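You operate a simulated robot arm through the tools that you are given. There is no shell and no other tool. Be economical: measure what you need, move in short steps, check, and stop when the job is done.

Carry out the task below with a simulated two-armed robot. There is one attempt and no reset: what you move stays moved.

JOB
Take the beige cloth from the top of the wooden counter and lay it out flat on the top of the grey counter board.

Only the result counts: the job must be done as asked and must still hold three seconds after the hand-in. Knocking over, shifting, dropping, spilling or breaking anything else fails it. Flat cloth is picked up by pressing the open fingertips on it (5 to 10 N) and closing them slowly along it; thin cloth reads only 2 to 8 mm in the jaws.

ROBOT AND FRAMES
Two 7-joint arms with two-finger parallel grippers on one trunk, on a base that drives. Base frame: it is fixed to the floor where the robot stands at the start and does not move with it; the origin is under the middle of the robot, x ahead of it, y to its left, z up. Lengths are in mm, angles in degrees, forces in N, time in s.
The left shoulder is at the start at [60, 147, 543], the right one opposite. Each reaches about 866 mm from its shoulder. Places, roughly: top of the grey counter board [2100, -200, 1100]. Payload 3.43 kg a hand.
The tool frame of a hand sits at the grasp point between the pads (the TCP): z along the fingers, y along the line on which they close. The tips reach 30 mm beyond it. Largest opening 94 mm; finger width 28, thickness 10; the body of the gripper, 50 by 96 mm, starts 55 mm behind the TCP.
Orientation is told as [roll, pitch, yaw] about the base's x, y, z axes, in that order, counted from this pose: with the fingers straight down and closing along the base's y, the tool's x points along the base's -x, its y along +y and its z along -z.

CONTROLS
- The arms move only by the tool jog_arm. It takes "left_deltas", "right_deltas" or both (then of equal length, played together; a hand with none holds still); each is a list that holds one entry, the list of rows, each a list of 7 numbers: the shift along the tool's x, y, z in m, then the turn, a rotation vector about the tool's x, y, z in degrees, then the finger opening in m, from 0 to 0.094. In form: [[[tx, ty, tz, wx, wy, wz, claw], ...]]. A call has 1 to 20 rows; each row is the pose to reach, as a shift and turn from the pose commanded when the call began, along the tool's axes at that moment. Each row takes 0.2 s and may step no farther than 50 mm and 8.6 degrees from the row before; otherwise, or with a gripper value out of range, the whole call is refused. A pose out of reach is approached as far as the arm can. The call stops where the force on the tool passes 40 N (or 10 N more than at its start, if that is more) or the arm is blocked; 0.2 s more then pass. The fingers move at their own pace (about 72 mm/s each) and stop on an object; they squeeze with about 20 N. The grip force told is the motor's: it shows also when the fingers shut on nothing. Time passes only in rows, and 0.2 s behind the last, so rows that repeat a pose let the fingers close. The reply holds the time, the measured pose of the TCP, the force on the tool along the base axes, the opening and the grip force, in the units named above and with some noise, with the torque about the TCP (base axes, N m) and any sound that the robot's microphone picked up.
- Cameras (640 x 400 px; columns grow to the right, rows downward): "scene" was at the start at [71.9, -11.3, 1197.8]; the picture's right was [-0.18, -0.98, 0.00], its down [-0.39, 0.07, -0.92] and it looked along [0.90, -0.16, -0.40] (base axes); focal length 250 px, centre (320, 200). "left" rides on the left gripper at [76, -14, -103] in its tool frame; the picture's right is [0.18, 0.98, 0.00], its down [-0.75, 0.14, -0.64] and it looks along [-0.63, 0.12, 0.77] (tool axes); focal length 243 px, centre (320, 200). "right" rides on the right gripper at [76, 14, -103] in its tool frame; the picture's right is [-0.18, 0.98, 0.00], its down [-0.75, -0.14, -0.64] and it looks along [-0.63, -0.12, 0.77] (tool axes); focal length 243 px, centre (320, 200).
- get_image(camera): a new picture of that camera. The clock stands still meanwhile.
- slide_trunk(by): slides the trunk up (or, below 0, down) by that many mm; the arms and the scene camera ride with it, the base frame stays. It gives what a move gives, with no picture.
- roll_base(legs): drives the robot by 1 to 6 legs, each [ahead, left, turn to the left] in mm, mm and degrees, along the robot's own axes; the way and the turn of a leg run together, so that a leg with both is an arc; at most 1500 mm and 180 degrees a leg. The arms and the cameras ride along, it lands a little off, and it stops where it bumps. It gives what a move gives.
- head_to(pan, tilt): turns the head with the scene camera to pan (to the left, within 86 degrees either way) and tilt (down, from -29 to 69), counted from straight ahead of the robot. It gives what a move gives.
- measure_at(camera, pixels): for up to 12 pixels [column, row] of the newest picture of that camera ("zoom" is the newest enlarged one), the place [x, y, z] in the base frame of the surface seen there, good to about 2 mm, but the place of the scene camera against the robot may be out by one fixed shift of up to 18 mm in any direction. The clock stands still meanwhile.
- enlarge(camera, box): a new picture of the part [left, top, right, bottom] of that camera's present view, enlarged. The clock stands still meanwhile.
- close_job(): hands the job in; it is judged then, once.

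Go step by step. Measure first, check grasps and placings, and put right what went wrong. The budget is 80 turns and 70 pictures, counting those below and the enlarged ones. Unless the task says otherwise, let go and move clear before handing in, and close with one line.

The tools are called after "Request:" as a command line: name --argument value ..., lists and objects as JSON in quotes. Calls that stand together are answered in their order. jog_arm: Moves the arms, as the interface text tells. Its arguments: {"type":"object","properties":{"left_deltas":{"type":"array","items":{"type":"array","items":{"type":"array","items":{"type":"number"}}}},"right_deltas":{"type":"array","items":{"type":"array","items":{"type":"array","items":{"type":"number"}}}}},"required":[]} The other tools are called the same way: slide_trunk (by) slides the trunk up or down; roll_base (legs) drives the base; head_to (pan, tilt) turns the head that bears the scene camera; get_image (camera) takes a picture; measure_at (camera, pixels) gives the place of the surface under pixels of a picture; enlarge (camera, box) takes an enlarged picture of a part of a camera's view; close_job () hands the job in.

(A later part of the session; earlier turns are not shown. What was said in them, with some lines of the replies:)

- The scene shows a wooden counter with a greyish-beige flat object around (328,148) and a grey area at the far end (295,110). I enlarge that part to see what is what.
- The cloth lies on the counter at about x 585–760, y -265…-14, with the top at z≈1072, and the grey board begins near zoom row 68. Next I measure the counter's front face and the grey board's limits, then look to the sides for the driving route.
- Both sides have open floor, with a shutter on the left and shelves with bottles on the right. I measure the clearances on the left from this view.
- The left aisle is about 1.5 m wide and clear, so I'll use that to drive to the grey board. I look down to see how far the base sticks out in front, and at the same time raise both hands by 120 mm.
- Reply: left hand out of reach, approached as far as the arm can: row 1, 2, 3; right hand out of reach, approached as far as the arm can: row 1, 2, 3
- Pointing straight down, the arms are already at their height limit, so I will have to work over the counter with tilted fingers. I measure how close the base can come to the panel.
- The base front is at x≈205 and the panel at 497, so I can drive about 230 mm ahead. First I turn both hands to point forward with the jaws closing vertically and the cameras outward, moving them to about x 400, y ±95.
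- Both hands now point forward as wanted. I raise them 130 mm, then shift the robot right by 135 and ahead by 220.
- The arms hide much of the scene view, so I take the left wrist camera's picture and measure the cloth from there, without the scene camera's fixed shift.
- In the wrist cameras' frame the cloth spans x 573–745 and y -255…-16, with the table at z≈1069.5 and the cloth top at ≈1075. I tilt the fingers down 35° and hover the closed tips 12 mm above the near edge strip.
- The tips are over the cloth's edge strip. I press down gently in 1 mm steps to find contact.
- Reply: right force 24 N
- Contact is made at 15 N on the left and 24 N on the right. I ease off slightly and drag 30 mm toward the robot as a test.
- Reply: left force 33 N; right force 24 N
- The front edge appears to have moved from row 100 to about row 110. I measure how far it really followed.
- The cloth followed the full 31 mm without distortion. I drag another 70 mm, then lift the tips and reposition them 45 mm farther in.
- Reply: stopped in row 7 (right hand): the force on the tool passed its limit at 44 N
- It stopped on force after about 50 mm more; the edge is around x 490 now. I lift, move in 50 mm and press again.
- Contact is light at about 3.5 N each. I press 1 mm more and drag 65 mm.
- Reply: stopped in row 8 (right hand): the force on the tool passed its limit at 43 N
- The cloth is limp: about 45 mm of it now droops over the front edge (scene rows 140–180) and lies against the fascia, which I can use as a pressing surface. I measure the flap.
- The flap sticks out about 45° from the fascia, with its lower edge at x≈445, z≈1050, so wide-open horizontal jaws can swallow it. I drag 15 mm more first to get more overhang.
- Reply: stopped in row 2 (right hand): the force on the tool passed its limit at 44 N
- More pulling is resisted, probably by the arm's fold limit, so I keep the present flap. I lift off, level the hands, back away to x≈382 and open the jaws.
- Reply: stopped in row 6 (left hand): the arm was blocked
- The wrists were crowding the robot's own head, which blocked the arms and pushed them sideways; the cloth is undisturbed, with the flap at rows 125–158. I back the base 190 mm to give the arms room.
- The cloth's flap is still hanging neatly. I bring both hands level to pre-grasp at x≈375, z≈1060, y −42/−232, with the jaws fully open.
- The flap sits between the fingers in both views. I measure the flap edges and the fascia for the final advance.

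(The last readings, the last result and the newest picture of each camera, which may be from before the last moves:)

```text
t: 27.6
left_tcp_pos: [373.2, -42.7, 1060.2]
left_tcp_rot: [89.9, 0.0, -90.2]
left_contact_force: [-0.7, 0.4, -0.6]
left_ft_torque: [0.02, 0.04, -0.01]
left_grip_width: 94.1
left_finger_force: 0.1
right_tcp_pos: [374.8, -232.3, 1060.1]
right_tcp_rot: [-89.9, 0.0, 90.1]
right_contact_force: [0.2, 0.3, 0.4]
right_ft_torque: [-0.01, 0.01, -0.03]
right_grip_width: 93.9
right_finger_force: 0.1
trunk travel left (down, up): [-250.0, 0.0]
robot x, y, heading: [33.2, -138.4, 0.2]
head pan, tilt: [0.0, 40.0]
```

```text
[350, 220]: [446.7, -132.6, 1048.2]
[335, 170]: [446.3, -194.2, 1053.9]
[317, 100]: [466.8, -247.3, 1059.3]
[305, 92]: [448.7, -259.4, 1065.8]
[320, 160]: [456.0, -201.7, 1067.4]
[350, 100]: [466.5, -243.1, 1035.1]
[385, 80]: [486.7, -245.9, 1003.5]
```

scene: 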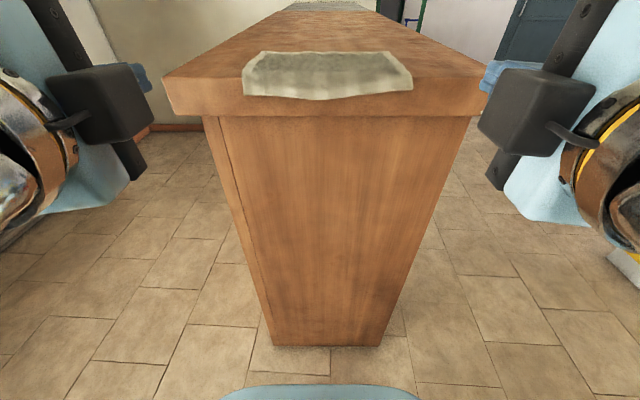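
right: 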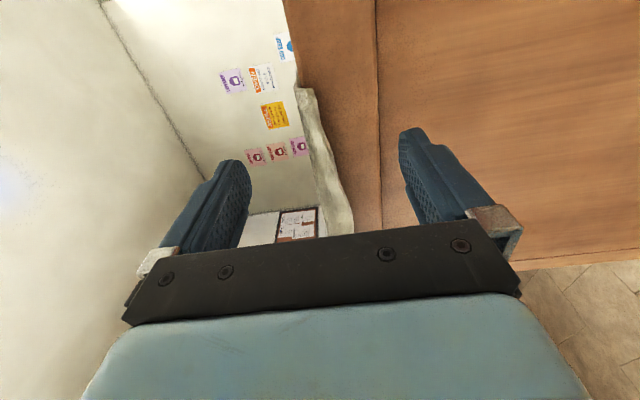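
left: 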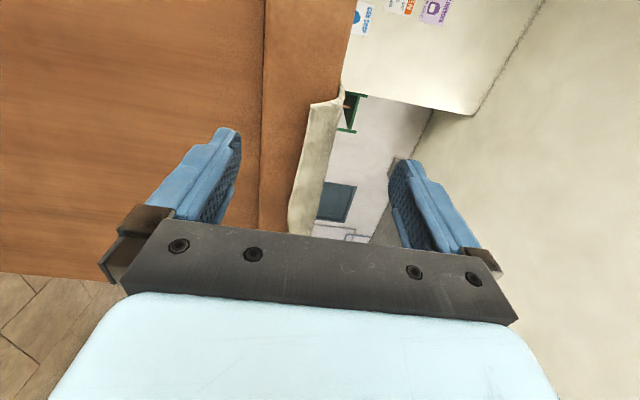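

The flap's edge is at x≈447, z≈1050 and the fascia at x≈466. I advance the tips to x≈461 and close slowly.

Request:
jog_arm --left_deltas '[[[0, 0, 0.02, 0, 0, 0, 0.094], [0, 0, 0.04, 0, 0, 0, 0.094], [0, 0, 0.058, 0, 0, 0, 0.094], [0, 0, 0.058, 0, 0, 0, 0.08], [0, 0, 0.058, 0, 0, 0, 0.065], [0, 0, 0.058, 0, 0, 0, 0.05], [0, 0, 0.058, 0, 0, 0, 0.035], [0, 0, 0.058, 0, 0, 0, 0.02], [0, 0, 0.058, 0, 0, 0, 0.01], [0, 0, 0.058, 0, 0, 0, 0], [0, 0, 0.058, 0, 0, 0, 0]]]' --right_deltas '[[[0, 0, 0.02, 0, 0, 0, 0.094], [0, 0, 0.04, 0, 0, 0, 0.094], [0, 0, 0.0565, 0, 0, 0, 0.094], [0, 0, 0.0565, 0, 0, 0, 0.08], [0, 0, 0.0565, 0, 0, 0, 0.065], [0, 0, 0.0565, 0, 0, 0, 0.05], [0, 0, 0.0565, 0, 0, 0, 0.035], [0, 0, 0.0565, 0, 0, 0, 0.02], [0, 0, 0.0565, 0, 0, 0, 0.01], [0, 0, 0.0565, 0, 0, 0, 0], [0, 0, 0.0565, 0, 0, 0, 0]]]'

Request:
get_image --camera "left"

Request:
get_image --camera "right"

Request:
get_image --camera "scene"

```text
t: 30.1
left_tcp_pos: [430.8, -43.4, 1059.5]
left_tcp_rot: [89.9, 0.1, -90.1]
left_contact_force: [-0.6, 0.4, 0.2]
left_ft_torque: [-0.01, 0.02, 0.05]
left_grip_width: 2.8
left_finger_force: 19.8
right_tcp_pos: [431.7, -232.1, 1061.6]
right_tcp_rot: [-89.9, 0.1, 90.1]
right_contact_force: [-0.2, 1.1, 0.7]
right_ft_torque: [-0.01, 0.01, 0.0]
right_grip_width: 2.7
right_finger_force: 20.1
trunk travel left (down, up): [-250.0, 0.0]
robot x, y, heading: [29.3, -134.5, 0.2]
head pan, tilt: [0.0, 40.0]
```

```text
46 pictures are left
```

left: 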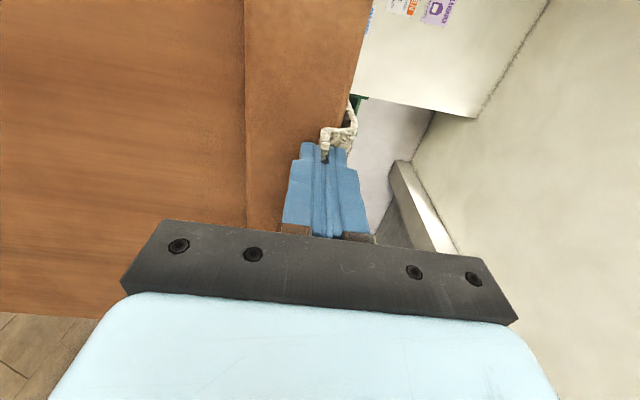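

```text
45 pictures are left
```

right: 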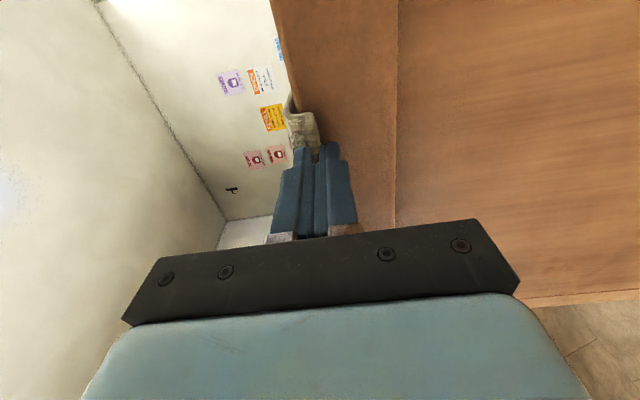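

```text
44 pictures are left
```

scene: 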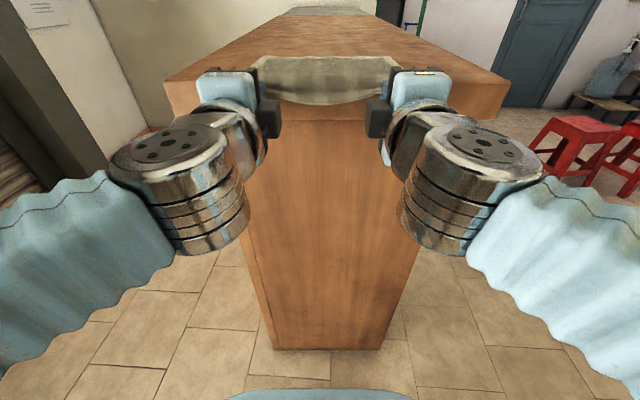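

Both jaws read about 2.8 mm at 20 N with the cloth edge between the tips, so the cloth is gripped. I raise the hands 50 mm and drive back 250 mm to slide the cloth off the counter.

Request:
jog_arm --left_deltas '[[[0, 0.01, -0.005, 0, 0, 0, 0], [0, 0.025, -0.01, 0, 0, 0, 0], [0, 0.04, -0.015, 0, 0, 0, 0], [0, 0.05, -0.02, 0, 0, 0, 0]]]' --right_deltas '[[[0, -0.01, -0.005, 0, 0, 0, 0], [0, -0.025, -0.01, 0, 0, 0, 0], [0, -0.04, -0.015, 0, 0, 0, 0], [0, -0.05, -0.02, 0, 0, 0, 0]]]'

Request:
roll_base --legs '[[-250, 0, 0]]'

Request:
get_image --camera "scene"

```text
t: 31.1
left_tcp_pos: [412.1, -42.5, 1110.7]
left_tcp_rot: [89.9, 0.0, -90.2]
left_contact_force: [-0.5, 0.0, 0.0]
left_ft_torque: [0.04, 0.05, 0.01]
left_grip_width: 2.8
left_finger_force: 19.3
right_tcp_pos: [410.9, -230.7, 1109.6]
right_tcp_rot: [-90.0, 0.0, 90.0]
right_contact_force: [0.9, -0.4, -0.1]
right_ft_torque: [-0.03, 0.03, -0.02]
right_grip_width: 3.1
right_finger_force: 19.9
trunk travel left (down, up): [-250.0, 0.0]
robot x, y, heading: [26.6, -139.8, -0.0]
head pan, tilt: [0.0, 40.0]
```

```text
t: 32.9
left_tcp_pos: [164.9, -44.6, 1109.0]
left_tcp_rot: [89.9, 0.0, -90.2]
left_contact_force: [0.1, -0.5, 0.7]
left_ft_torque: [0.01, 0.0, 0.02]
left_grip_width: 2.8
left_finger_force: 20.2
right_tcp_pos: [165.3, -233.8, 1109.2]
right_tcp_rot: [-89.9, 0.0, 90.1]
right_contact_force: [-0.5, -0.5, 0.1]
right_ft_torque: [0.03, -0.01, 0.02]
right_grip_width: 2.8
right_finger_force: 20.4
trunk travel left (down, up): [-250.0, 0.0]
robot x, y, heading: [-216.8, -140.1, 0.4]
head pan, tilt: [0.0, 40.0]
```

```text
43 pictures are left
```

scene: 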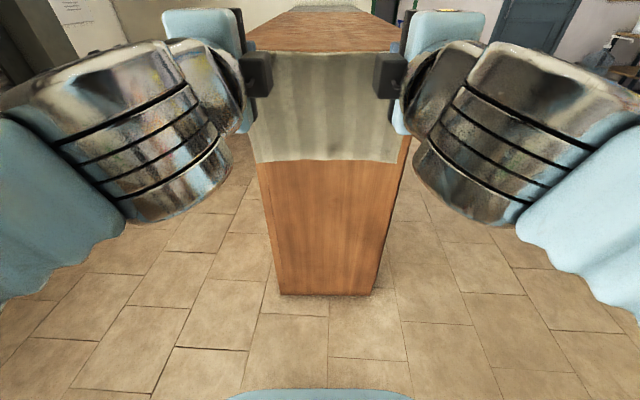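

The cloth hangs freely between both hands. I drive left into the aisle and turn right to face the counter's side, then check the way.

Request:
roll_base --legs '[[0, 990, 0], [0, 0, -90]]'

Request:
head_to --pan 75 --tilt 20

Request:
get_image --camera "scene"

```text
t: 41.8
left_tcp_pos: [-125.7, 476.4, 1109.9]
left_tcp_rot: [89.9, 0.0, -178.7]
left_contact_force: [0.5, -0.1, 0.0]
left_ft_torque: [-0.01, 0.0, 0.01]
left_grip_width: 2.8
left_finger_force: 19.6
right_tcp_pos: [-315.5, 471.5, 1109.9]
right_tcp_rot: [-90.0, 0.0, 1.7]
right_contact_force: [0.5, -0.9, -0.6]
right_ft_torque: [0.03, 0.0, -0.03]
right_grip_width: 2.8
right_finger_force: 19.8
trunk travel left (down, up): [-250.0, 0.0]
robot x, y, heading: [-229.6, 857.1, -88.1]
head pan, tilt: [0.0, 40.0]
```

```text
t: 43.3
left_tcp_pos: [-126.3, 477.3, 1110.1]
left_tcp_rot: [89.9, 0.1, -178.7]
left_contact_force: [-1.6, -0.3, 0.1]
left_ft_torque: [0.01, 0.07, -0.03]
left_grip_width: 2.9
left_finger_force: 19.7
right_tcp_pos: [-315.2, 472.6, 1109.4]
right_tcp_rot: [-90.0, 0.1, 1.7]
right_contact_force: [0.4, 0.5, 0.1]
right_ft_torque: [0.03, 0.04, -0.01]
right_grip_width: 2.8
right_finger_force: 19.8
trunk travel left (down, up): [-250.0, 0.0]
robot x, y, heading: [-229.9, 855.0, -87.9]
head pan, tilt: [75.0, 20.0]
```

```text
42 pictures are left
```

scene: 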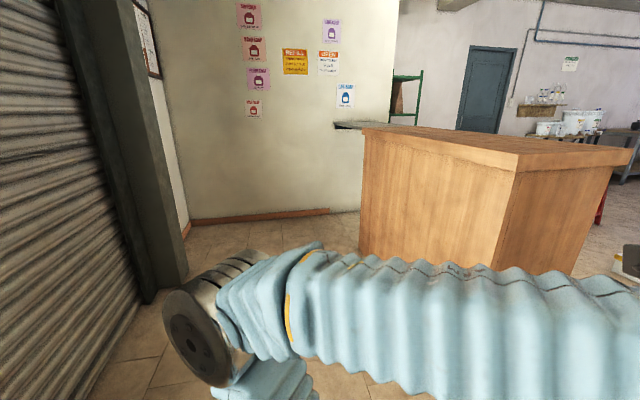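

The aisle is clear, and the grey board at (350,125) looks like a thin flap beyond the end of the wooden counter. I measure the walls, the counter and the board.

Request:
measure_at --camera "scene" --pixels '[[185, 275], [190, 215], [260, 218], [325, 211], [360, 250], [362, 130], [340, 125], [500, 175], [505, 280], [170, 330], [150, 300], [352, 122]]'

Request:
enlarge --camera "scene" --box '[300, 95, 440, 183]'

```text
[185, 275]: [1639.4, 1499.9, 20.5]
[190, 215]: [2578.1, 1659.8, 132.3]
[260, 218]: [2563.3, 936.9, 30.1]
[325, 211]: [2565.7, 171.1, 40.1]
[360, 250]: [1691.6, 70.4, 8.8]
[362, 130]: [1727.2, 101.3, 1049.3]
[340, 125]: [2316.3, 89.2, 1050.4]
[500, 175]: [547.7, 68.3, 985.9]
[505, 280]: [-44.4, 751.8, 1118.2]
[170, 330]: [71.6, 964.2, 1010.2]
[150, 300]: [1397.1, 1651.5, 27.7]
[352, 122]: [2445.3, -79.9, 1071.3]
```

```text
4.55 times, centred on (370, 139) of scene
```

zoom: 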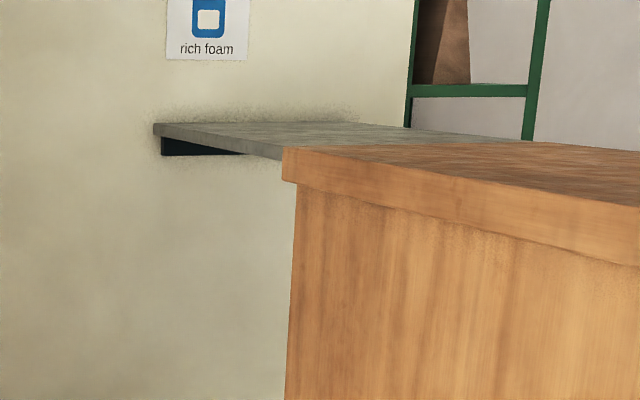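

The grey board bridges x≈1700 to 2565, with its near edge at y≈90 and top at z≈1071. I drive sideways along the aisle to x≈2050.

Request:
roll_base --legs '[[0, 0, -2], [0, 1140, 0], [0, 1140, 0]]'

Request:
head_to --pan 0 --tilt 25

Request:
get_image --camera "scene"

```text
t: 54.8
left_tcp_pos: [2136.1, 485.0, 1110.6]
left_tcp_rot: [89.8, 0.1, -179.9]
left_contact_force: [0.0, 0.6, -0.2]
left_ft_torque: [-0.01, 0.02, -0.03]
left_grip_width: 2.9
left_finger_force: 20.0
right_tcp_pos: [1947.7, 482.9, 1109.0]
right_tcp_rot: [-89.9, 0.0, 0.6]
right_contact_force: [-0.9, -0.3, -0.3]
right_ft_torque: [0.04, 0.01, 0.03]
right_grip_width: 2.9
right_finger_force: 20.1
trunk travel left (down, up): [-250.0, 0.0]
robot x, y, heading: [2040.1, 867.6, -89.4]
head pan, tilt: [75.0, 20.0]
```

```text
t: 56.3
left_tcp_pos: [2136.1, 483.3, 1110.9]
left_tcp_rot: [89.8, 0.0, -179.7]
left_contact_force: [0.0, 0.0, -0.5]
left_ft_torque: [-0.01, 0.0, -0.01]
left_grip_width: 3.0
left_finger_force: 20.3
right_tcp_pos: [1947.1, 482.5, 1108.5]
right_tcp_rot: [-90.0, 0.0, 0.6]
right_contact_force: [0.4, 0.1, 0.0]
right_ft_torque: [0.04, -0.01, 0.03]
right_grip_width: 2.9
right_finger_force: 20.0
trunk travel left (down, up): [-250.0, 0.0]
robot x, y, heading: [2042.7, 866.9, -89.1]
head pan, tilt: [0.0, 25.0]
```

```text
40 pictures are left
```

scene: 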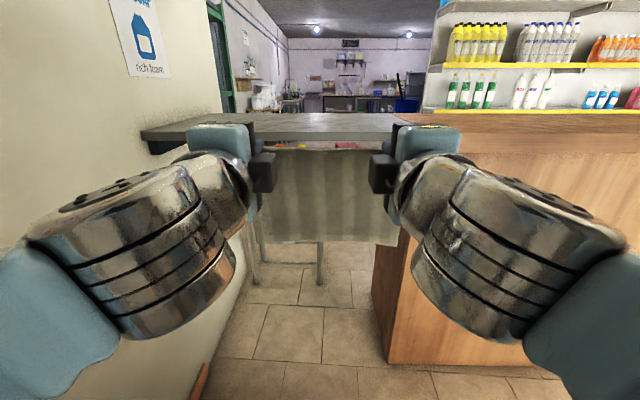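

The grey board spans columns 140–395 ahead and the wood starts right of that. I measure its edges.

Request:
measure_at --camera "scene" --pixels '[[393, 122], [398, 116], [300, 139], [300, 130], [300, 116], [150, 131], [215, 117], [390, 114], [375, 136], [365, 116], [280, 142], [385, 340]]'

Request:
enlarge --camera "scene" --box '[130, 90, 450, 290]'

```text
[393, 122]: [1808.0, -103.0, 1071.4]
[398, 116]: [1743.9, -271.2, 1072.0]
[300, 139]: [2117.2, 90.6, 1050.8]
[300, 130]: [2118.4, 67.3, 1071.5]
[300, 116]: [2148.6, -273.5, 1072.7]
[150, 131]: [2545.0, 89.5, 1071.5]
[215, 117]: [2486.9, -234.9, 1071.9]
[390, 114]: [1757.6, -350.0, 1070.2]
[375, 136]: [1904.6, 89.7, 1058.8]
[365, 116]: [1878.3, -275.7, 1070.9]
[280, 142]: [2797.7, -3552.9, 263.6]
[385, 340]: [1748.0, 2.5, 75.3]
```

```text
2.00 times, centred on (290, 190) of scene
```

zoom: 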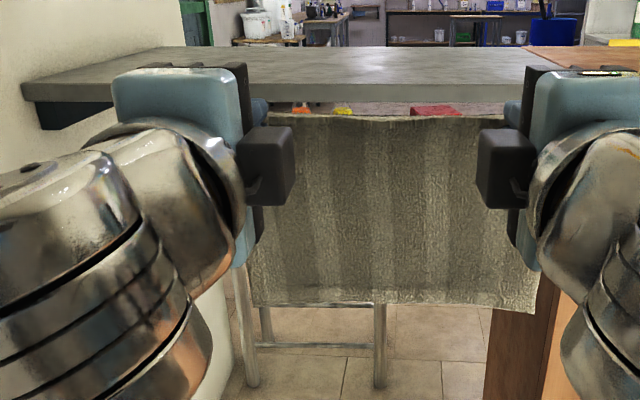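

The board is at x≈1745–2565, near edge y≈90, top ≈1071, and the cloth is centred at x≈2042. I raise the hands with the fingers tilted up 30°, so the cloth's lower edge clears the board.

Request:
jog_arm --left_deltas '[[[0, 0.025, 0.007, -6, 0, 0, 0], [0, 0.05, 0.014, -12, 0, 0, 0], [0, 0.075, 0.021, -18, 0, 0, 0], [0, 0.1, 0.028, -24, 0, 0, 0], [0, 0.127, 0.036, -30, 0, 0, 0]]]' --right_deltas '[[[0, -0.025, 0.007, 6, 0, 0, 0], [0, -0.05, 0.014, 12, 0, 0, 0], [0, -0.075, 0.021, 18, 0, 0, 0], [0, -0.1, 0.028, 24, 0, 0, 0], [0, -0.128, 0.036, 30, 0, 0, 0]]]'

Request:
get_image --camera "scene"

```text
t: 57.5
left_tcp_pos: [2137.6, 447.0, 1237.5]
left_tcp_rot: [120.1, 0.0, -179.8]
left_contact_force: [-0.2, 0.0, -0.4]
left_ft_torque: [0.07, -0.01, 0.0]
left_grip_width: 2.8
left_finger_force: 19.8
right_tcp_pos: [1947.7, 447.8, 1236.6]
right_tcp_rot: [-120.1, 0.1, 0.6]
right_contact_force: [0.3, 1.0, 1.1]
right_ft_torque: [0.03, -0.01, 0.02]
right_grip_width: 2.9
right_finger_force: 19.8
trunk travel left (down, up): [-250.0, 0.0]
robot x, y, heading: [2040.0, 866.3, -89.3]
head pan, tilt: [0.0, 25.0]
```

```text
38 pictures are left
```

scene: 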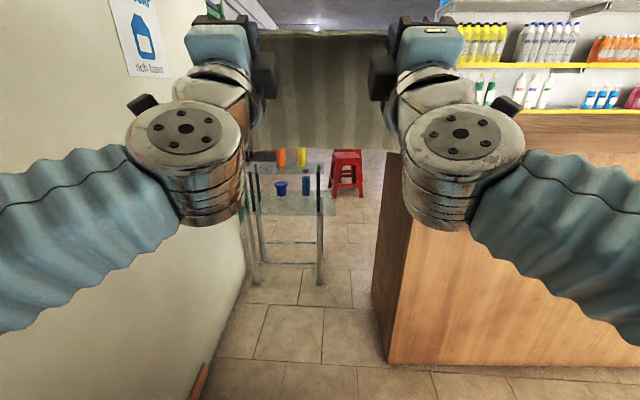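

I check the lower edge's height (row ~148) before driving over the board.

Request:
measure_at --camera "scene" --pixels '[[300, 146], [340, 147], [270, 143], [380, 147], [320, 100], [320, 36], [392, 150]]'

```text
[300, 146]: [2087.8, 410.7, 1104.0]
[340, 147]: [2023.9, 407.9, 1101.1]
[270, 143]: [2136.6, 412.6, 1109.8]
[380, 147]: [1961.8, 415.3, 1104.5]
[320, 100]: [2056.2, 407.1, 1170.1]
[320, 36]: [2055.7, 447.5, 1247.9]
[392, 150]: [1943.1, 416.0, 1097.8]
```

The lower edge is at z≈1098–1110, about 27 mm above the board. I drive ahead 430 mm.

Request:
roll_base --legs '[[430, 0, 0]]'

Request:
get_image --camera "scene"

Request:
get_image --camera "left"

```text
t: 60.2
left_tcp_pos: [2145.9, 11.6, 1237.5]
left_tcp_rot: [119.9, 0.0, -179.4]
left_contact_force: [-0.4, 1.0, -0.1]
left_ft_torque: [0.07, -0.01, 0.0]
left_grip_width: 2.5
left_finger_force: 20.2
right_tcp_pos: [1955.6, 12.6, 1236.7]
right_tcp_rot: [-120.1, 0.0, 0.8]
right_contact_force: [0.3, 0.5, -0.8]
right_ft_torque: [0.03, 0.0, 0.05]
right_grip_width: 2.7
right_finger_force: 19.8
trunk travel left (down, up): [-250.0, 0.0]
robot x, y, heading: [2043.3, 433.1, -88.9]
head pan, tilt: [0.0, 25.0]
```

```text
37 pictures are left
```

scene: 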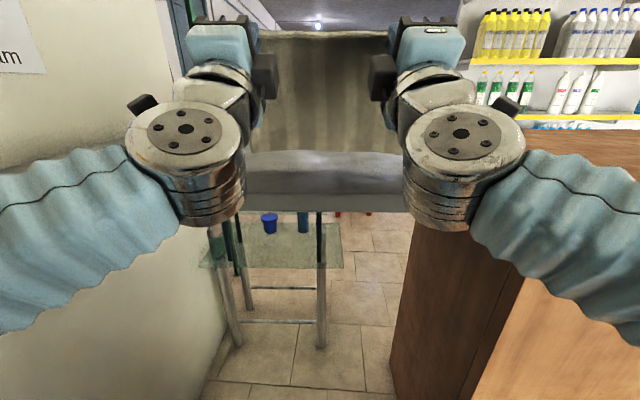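

```text
36 pictures are left
```

left: 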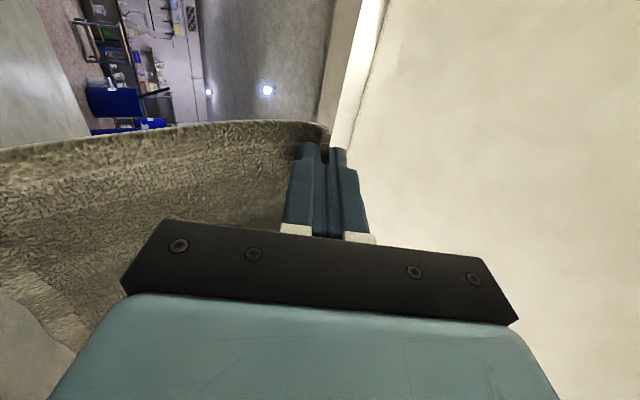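

The cloth hangs above the board with the tips at y≈-14. I extend the arms 88 mm farther in and lower 30 mm, so the lower edge just touches the board near y≈-100.

Request:
jog_arm --left_deltas '[[[0, -0.015, 0.0254, 0, 0, 0, 0], [0, -0.029, 0.0508, 0, 0, 0, 0], [0, -0.044, 0.0762, 0, 0, 0, 0], [0, -0.0527, 0.0712, 0, 0, 0, 0], [0, -0.0613, 0.0662, 0, 0, 0, 0], [0, -0.07, 0.0612, 0, 0, 0, 0]]]' --right_deltas '[[[0, 0.015, 0.0254, 0, 0, 0, 0], [0, 0.029, 0.0508, 0, 0, 0, 0], [0, 0.044, 0.0762, 0, 0, 0, 0], [0, 0.0527, 0.0712, 0, 0, 0, 0], [0, 0.0613, 0.0662, 0, 0, 0, 0], [0, 0.07, 0.0612, 0, 0, 0, 0]]]'

Request:
head_to --pan 0 --tilt 35

Request:
get_image --camera "scene"

```text
t: 61.6
left_tcp_pos: [2145.8, -76.8, 1207.4]
left_tcp_rot: [119.9, 0.0, -179.4]
left_contact_force: [0.5, 0.3, -0.4]
left_ft_torque: [0.09, -0.01, 0.01]
left_grip_width: 2.8
left_finger_force: 19.9
right_tcp_pos: [1956.9, -77.4, 1205.9]
right_tcp_rot: [-120.2, 0.1, 0.8]
right_contact_force: [-0.4, 0.4, -0.2]
right_ft_torque: [0.04, 0.03, 0.01]
right_grip_width: 2.9
right_finger_force: 20.2
trunk travel left (down, up): [-250.0, 0.0]
robot x, y, heading: [2049.5, 430.5, -89.0]
head pan, tilt: [0.0, 25.0]
```

```text
t: 62.3
left_tcp_pos: [2144.9, -76.0, 1208.9]
left_tcp_rot: [119.9, -0.1, -179.6]
left_contact_force: [-0.2, 0.6, 0.5]
left_ft_torque: [0.03, 0.0, -0.01]
left_grip_width: 2.9
left_finger_force: 20.4
right_tcp_pos: [1956.7, -78.1, 1205.4]
right_tcp_rot: [-120.0, 0.0, 0.9]
right_contact_force: [-0.2, 0.3, 0.0]
right_ft_torque: [0.05, 0.0, 0.0]
right_grip_width: 2.8
right_finger_force: 20.3
trunk travel left (down, up): [-250.0, 0.0]
robot x, y, heading: [2048.6, 430.3, -89.0]
head pan, tilt: [0.0, 35.0]
```

```text
35 pictures are left
```

scene: 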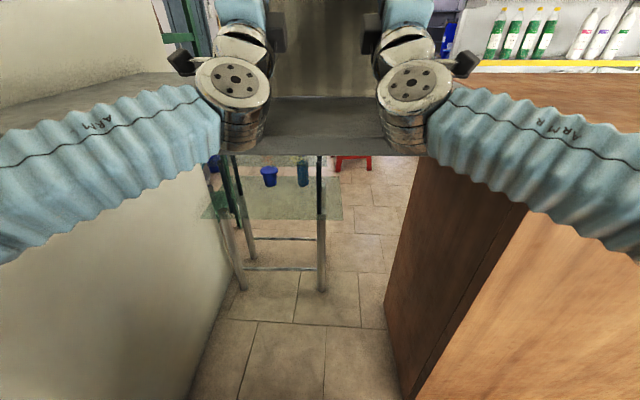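

The cloth's lower edge meets the board near row 97. I measure there.

Request:
measure_at --camera "scene" --pixels '[[320, 92], [320, 95], [320, 98], [320, 102], [290, 94], [360, 94], [320, 110], [320, 60]]'

```text
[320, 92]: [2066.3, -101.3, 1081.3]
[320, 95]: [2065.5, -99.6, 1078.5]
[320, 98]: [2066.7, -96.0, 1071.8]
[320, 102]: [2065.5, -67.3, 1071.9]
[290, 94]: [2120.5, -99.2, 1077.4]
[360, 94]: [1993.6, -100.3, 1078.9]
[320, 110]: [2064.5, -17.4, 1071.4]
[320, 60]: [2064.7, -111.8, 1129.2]
```

The lower edge touches the board at y≈-97, tips about 152 mm above it. I start laying: lowering while moving back, first half only, then check.

Request:
jog_arm --left_deltas '[[[0, 0.0006, -0.017, 0, 0, 0, 0], [0, 0.0011, -0.034, 0, 0, 0, 0], [0, -0.0007, -0.053, 2, 0, 0, 0], [0, -0.0038, -0.0729, 5, 0, 0, 0], [0, -0.0058, -0.0925, 10, 0, 0, 0], [0, -0.0082, -0.1123, 16, 0, 0, 0]]]' --right_deltas '[[[0, -0.0032, -0.0155, 0, 0, 0, 0], [0, -0.0037, -0.0325, 0, 0, 0, 0], [0, -0.0019, -0.0515, -2, 0, 0, 0], [0, 0.0012, -0.0714, -5, 0, 0, 0], [0, 0.0032, -0.091, -10, 0, 0, 0], [0, 0.0056, -0.1108, -16, 0, 0, 0]]]'

Request:
get_image --camera "scene"

Request:
get_image --camera "left"

```text
t: 63.7
left_tcp_pos: [2145.1, 14.6, 1144.5]
left_tcp_rot: [103.8, -0.1, -179.5]
left_contact_force: [0.1, 0.4, 0.3]
left_ft_torque: [0.0, 0.02, -0.02]
left_grip_width: 2.9
left_finger_force: 20.3
right_tcp_pos: [1956.0, 15.3, 1145.6]
right_tcp_rot: [-103.9, 0.0, 0.8]
right_contact_force: [0.0, -0.7, 1.0]
right_ft_torque: [-0.07, 0.0, 0.01]
right_grip_width: 2.9
right_finger_force: 19.8
trunk travel left (down, up): [-250.0, 0.0]
robot x, y, heading: [2044.2, 429.7, -88.9]
head pan, tilt: [0.0, 35.0]
```

```text
34 pictures are left
```

scene: 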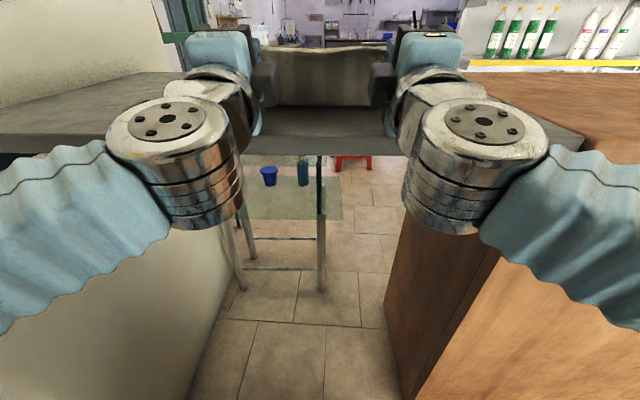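

```text
33 pictures are left
```

left: 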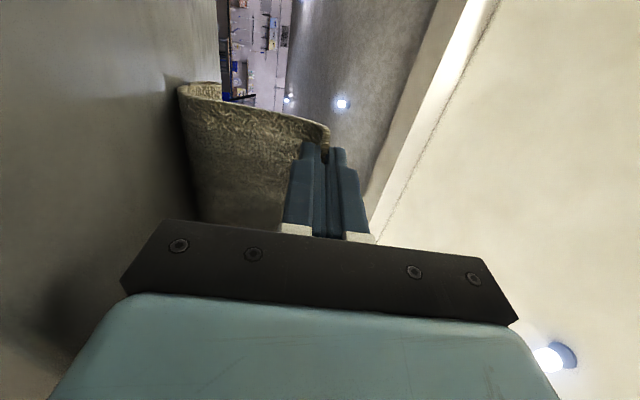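

The cloth sags forward in a curve in the left view. I measure where its far edge is.

Request:
measure_at --camera "left" --pixels '[[182, 90], [195, 84], [215, 84], [219, 97], [190, 140], [200, 200], [240, 110], [300, 118], [195, 110], [170, 100]]'

Request:
measure_at --camera "scene" --pixels '[[320, 104], [320, 108], [320, 100], [320, 80], [320, 52], [320, 115]]'

```text
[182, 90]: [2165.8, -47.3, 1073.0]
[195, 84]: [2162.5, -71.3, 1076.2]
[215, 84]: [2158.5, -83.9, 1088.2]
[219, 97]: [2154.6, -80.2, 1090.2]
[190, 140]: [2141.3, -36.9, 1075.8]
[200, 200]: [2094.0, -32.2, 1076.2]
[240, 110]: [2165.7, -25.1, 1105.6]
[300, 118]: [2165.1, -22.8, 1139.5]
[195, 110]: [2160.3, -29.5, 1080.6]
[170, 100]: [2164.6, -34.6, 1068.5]
```

```text
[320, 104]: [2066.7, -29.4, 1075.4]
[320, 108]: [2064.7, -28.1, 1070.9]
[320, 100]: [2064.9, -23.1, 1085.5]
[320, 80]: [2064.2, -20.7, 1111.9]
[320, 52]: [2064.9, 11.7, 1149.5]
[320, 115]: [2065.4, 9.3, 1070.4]
```

Profile: the cloth drops from the tips to y≈-30, then lies forward to y≈-84 with the end slightly curled; it's laying in the right direction. I continue the path down.

Request:
jog_arm --left_deltas '[[[0, -0.0092, -0.0185, 7, 0, 0, 0], [0, -0.0184, -0.0344, 13, 0, 0, 0], [0, -0.0306, -0.0498, 14, 0, 0, 0], [0, -0.0403, -0.0604, 14, 0, 0, 0], [0, -0.0466, -0.0682, 14, 0, 0, 0]]]' --right_deltas '[[[0, 0.0092, -0.0185, -7, 0, 0, 0], [0, 0.0184, -0.0344, -13, 0, 0, 0], [0, 0.0306, -0.0498, -14, 0, 0, 0], [0, 0.0403, -0.0604, -14, 0, 0, 0], [0, 0.0466, -0.0682, -14, 0, 0, 0]]]'

Request:
get_image --camera "scene"

Request:
get_image --camera "left"

```text
t: 64.9
left_tcp_pos: [2144.3, 71.1, 1084.3]
left_tcp_rot: [90.3, 0.0, -179.5]
left_contact_force: [0.8, -7.4, 17.5]
left_ft_torque: [0.04, -0.28, -0.09]
left_grip_width: 2.7
left_finger_force: 19.5
right_tcp_pos: [1955.0, 71.6, 1085.3]
right_tcp_rot: [-90.2, 0.0, 0.7]
right_contact_force: [-0.2, -1.7, 5.8]
right_ft_torque: [0.0, 0.13, 0.07]
right_grip_width: 2.5
right_finger_force: 20.3
trunk travel left (down, up): [-250.0, 0.0]
robot x, y, heading: [2049.0, 429.7, -89.1]
head pan, tilt: [0.0, 35.0]
```

```text
32 pictures are left
```

scene: 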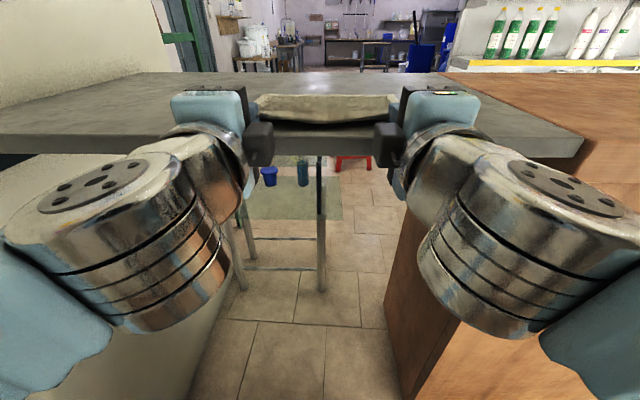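

```text
31 pictures are left
```

left: 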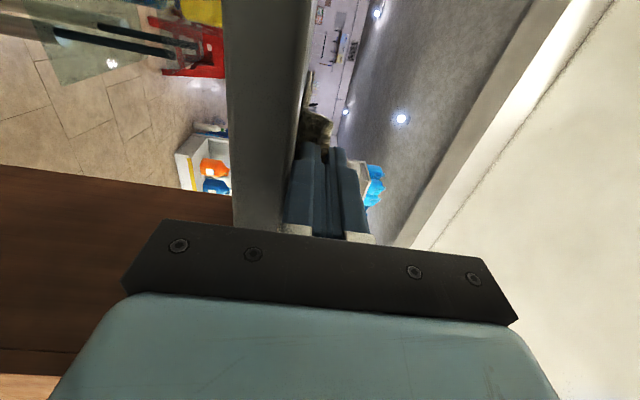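

The lower fingers now touch the board lightly (17 N left, 6 N right). I raise by 2 mm and enlarge the scene to see how the cloth lies.

Request:
jog_arm --left_deltas '[[[0, 0.002, 0, 0, 0, 0, 0]]]' --right_deltas '[[[0, -0.001, 0, 0, 0, 0, 0]]]'

Request:
enlarge --camera "scene" --box '[224, 70, 432, 200]'

Request:
measure_at --camera "scene" --pixels '[[320, 96], [300, 96], [350, 97], [265, 96], [390, 97], [320, 105], [320, 115], [320, 121], [270, 110], [380, 110], [330, 92]]'

```text
t: 65.3
left_tcp_pos: [2144.2, 71.5, 1085.2]
left_tcp_rot: [90.0, -0.1, -179.6]
left_contact_force: [1.2, -5.5, 14.7]
left_ft_torque: [-0.03, -0.13, 0.0]
left_grip_width: 2.9
left_finger_force: 20.3
right_tcp_pos: [1953.7, 70.5, 1084.3]
right_tcp_rot: [-90.0, 0.1, 0.7]
right_contact_force: [-2.2, -2.3, 5.5]
right_ft_torque: [-0.02, 0.14, 0.07]
right_grip_width: 2.8
right_finger_force: 19.9
trunk travel left (down, up): [-250.0, 0.0]
robot x, y, heading: [2045.9, 427.4, -88.9]
head pan, tilt: [0.0, 35.0]
```

```text
3.08 times, centred on (328, 135) of scene
```

zoom: 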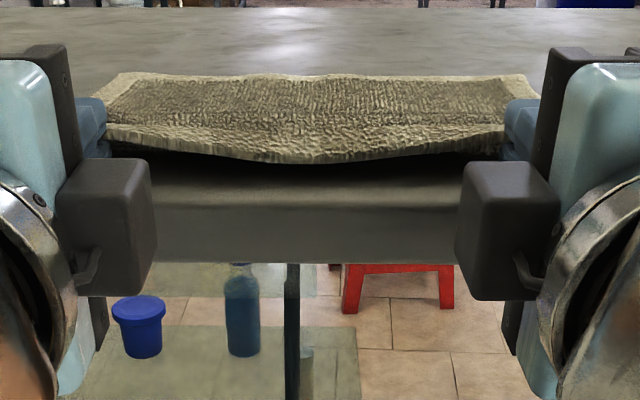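

```text
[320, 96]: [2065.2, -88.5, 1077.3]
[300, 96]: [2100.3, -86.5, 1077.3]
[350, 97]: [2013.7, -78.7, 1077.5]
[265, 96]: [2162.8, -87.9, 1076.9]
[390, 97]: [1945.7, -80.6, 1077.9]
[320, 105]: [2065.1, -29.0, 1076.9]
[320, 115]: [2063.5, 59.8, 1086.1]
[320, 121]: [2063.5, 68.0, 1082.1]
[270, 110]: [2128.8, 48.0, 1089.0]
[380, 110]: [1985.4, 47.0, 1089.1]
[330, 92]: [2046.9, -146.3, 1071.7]
```

The cloth lies out well, from y≈-90 to the held edge near y≈68. I raise 3 mm, pull it taut 7 mm, open the jaws just slightly, and withdraw straight back.

Request:
jog_arm --left_deltas '[[[0, 0.003, 0, 0, 0, 0, 0], [0, 0.003, -0.004, 0, 0, 0, 0], [0, 0.003, -0.007, 0, 0, 0, 0], [0, 0.005, -0.007, 0, 0, 0, 0.006], [0, 0.007, -0.007, 0, 0, 0, 0.012], [0, 0.007, -0.007, 0, 0, 0, 0.014], [0, 0.007, -0.007, 0, 0, 0, 0.014], [0, 0.007, -0.017, 0, 0, 0, 0.014], [0, 0.007, -0.027, 0, 0, 0, 0.014], [0, 0.007, -0.037, 0, 0, 0, 0.014], [0, 0.007, -0.052, 0, 0, 0, 0.014], [0, 0.007, -0.072, 0, 0, 0, 0.014]]]' --right_deltas '[[[0, -0.003, 0, 0, 0, 0, 0], [0, -0.003, -0.004, 0, 0, 0, 0], [0, -0.003, -0.007, 0, 0, 0, 0], [0, -0.005, -0.007, 0, 0, 0, 0.006], [0, -0.007, -0.007, 0, 0, 0, 0.012], [0, -0.007, -0.007, 0, 0, 0, 0.014], [0, -0.007, -0.007, 0, 0, 0, 0.014], [0, -0.007, -0.017, 0, 0, 0, 0.014], [0, -0.007, -0.027, 0, 0, 0, 0.014], [0, -0.007, -0.037, 0, 0, 0, 0.014], [0, -0.007, -0.052, 0, 0, 0, 0.014], [0, -0.007, -0.072, 0, 0, 0, 0.014]]]'

Request:
enlarge --camera "scene" --box '[224, 70, 432, 200]'

```text
t: 67.9
left_tcp_pos: [2145.0, 144.6, 1092.9]
left_tcp_rot: [89.8, -0.2, -179.5]
left_contact_force: [0.9, -1.0, -1.1]
left_ft_torque: [-0.04, 0.01, -0.02]
left_grip_width: 14.0
left_finger_force: 0.0
right_tcp_pos: [1954.0, 143.5, 1093.4]
right_tcp_rot: [-90.0, 0.0, 0.8]
right_contact_force: [0.2, 0.5, 0.9]
right_ft_torque: [0.0, 0.02, -0.01]
right_grip_width: 14.0
right_finger_force: 0.0
trunk travel left (down, up): [-250.0, 0.0]
robot x, y, heading: [2048.6, 429.9, -89.0]
head pan, tilt: [0.0, 35.0]
```

```text
3.08 times, centred on (328, 135) of scene
```

zoom: 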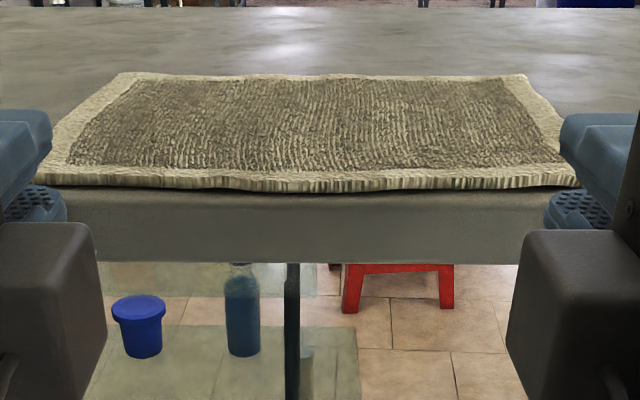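

The cloth lies flat and fully spread, but its near edge is close to the board's edge. I measure whether it overhangs.

Request:
measure_at --camera "zoom" --pixels '[[50, 184], [320, 186], [320, 178], [320, 192], [320, 200], [560, 183], [560, 190], [120, 76], [520, 76], [320, 78], [200, 186], [440, 186]]'

```text
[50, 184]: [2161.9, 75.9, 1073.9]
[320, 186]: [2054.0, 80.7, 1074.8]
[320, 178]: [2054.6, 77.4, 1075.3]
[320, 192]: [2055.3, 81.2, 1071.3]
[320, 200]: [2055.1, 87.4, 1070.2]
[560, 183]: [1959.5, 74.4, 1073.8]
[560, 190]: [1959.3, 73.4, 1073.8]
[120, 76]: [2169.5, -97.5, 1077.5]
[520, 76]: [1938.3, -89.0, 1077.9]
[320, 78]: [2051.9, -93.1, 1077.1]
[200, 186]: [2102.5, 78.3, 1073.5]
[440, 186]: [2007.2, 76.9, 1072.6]
```

The whole cloth lies on the board (y −97…+81, board edge at ≈90; z 1073–1078), flat, with nothing overhanging. I drive back clear and take a final look.

Request:
roll_base --legs '[[-250, 0, 0]]'

Request:
get_image --camera "scene"

```text
t: 69.7
left_tcp_pos: [2140.5, 394.5, 1093.2]
left_tcp_rot: [89.9, 0.0, -179.2]
left_contact_force: [-0.5, 0.2, 0.0]
left_ft_torque: [-0.02, 0.01, -0.05]
left_grip_width: 14.0
left_finger_force: 0.0
right_tcp_pos: [1950.5, 392.7, 1092.4]
right_tcp_rot: [-90.0, 0.1, 1.1]
right_contact_force: [-0.7, -0.1, -1.0]
right_ft_torque: [0.0, 0.06, 0.01]
right_grip_width: 14.2
right_finger_force: 0.2
trunk travel left (down, up): [-250.0, 0.0]
robot x, y, heading: [2041.8, 679.8, -88.6]
head pan, tilt: [0.0, 35.0]
```

```text
28 pictures are left
```

scene: 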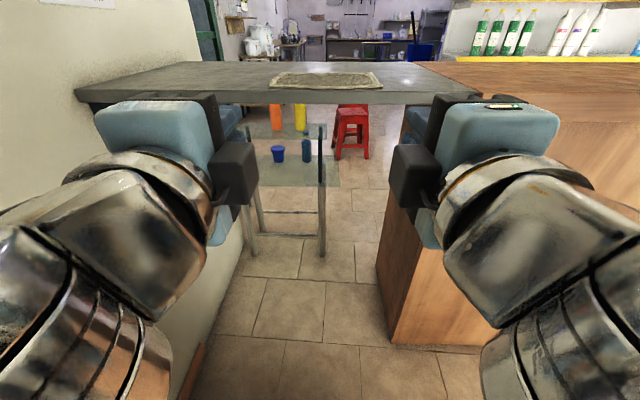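

The cloth at (325,80) lies flat on the grey board, both hands are empty and clear, and nothing else has been disturbed. I hand in.

Request:
close_job

```text
The job is handed in.
```

The beige cloth is laid out flat on the top of the grey counter board, about 10 mm inside its near edge; I let go, moved clear and handed the job in.
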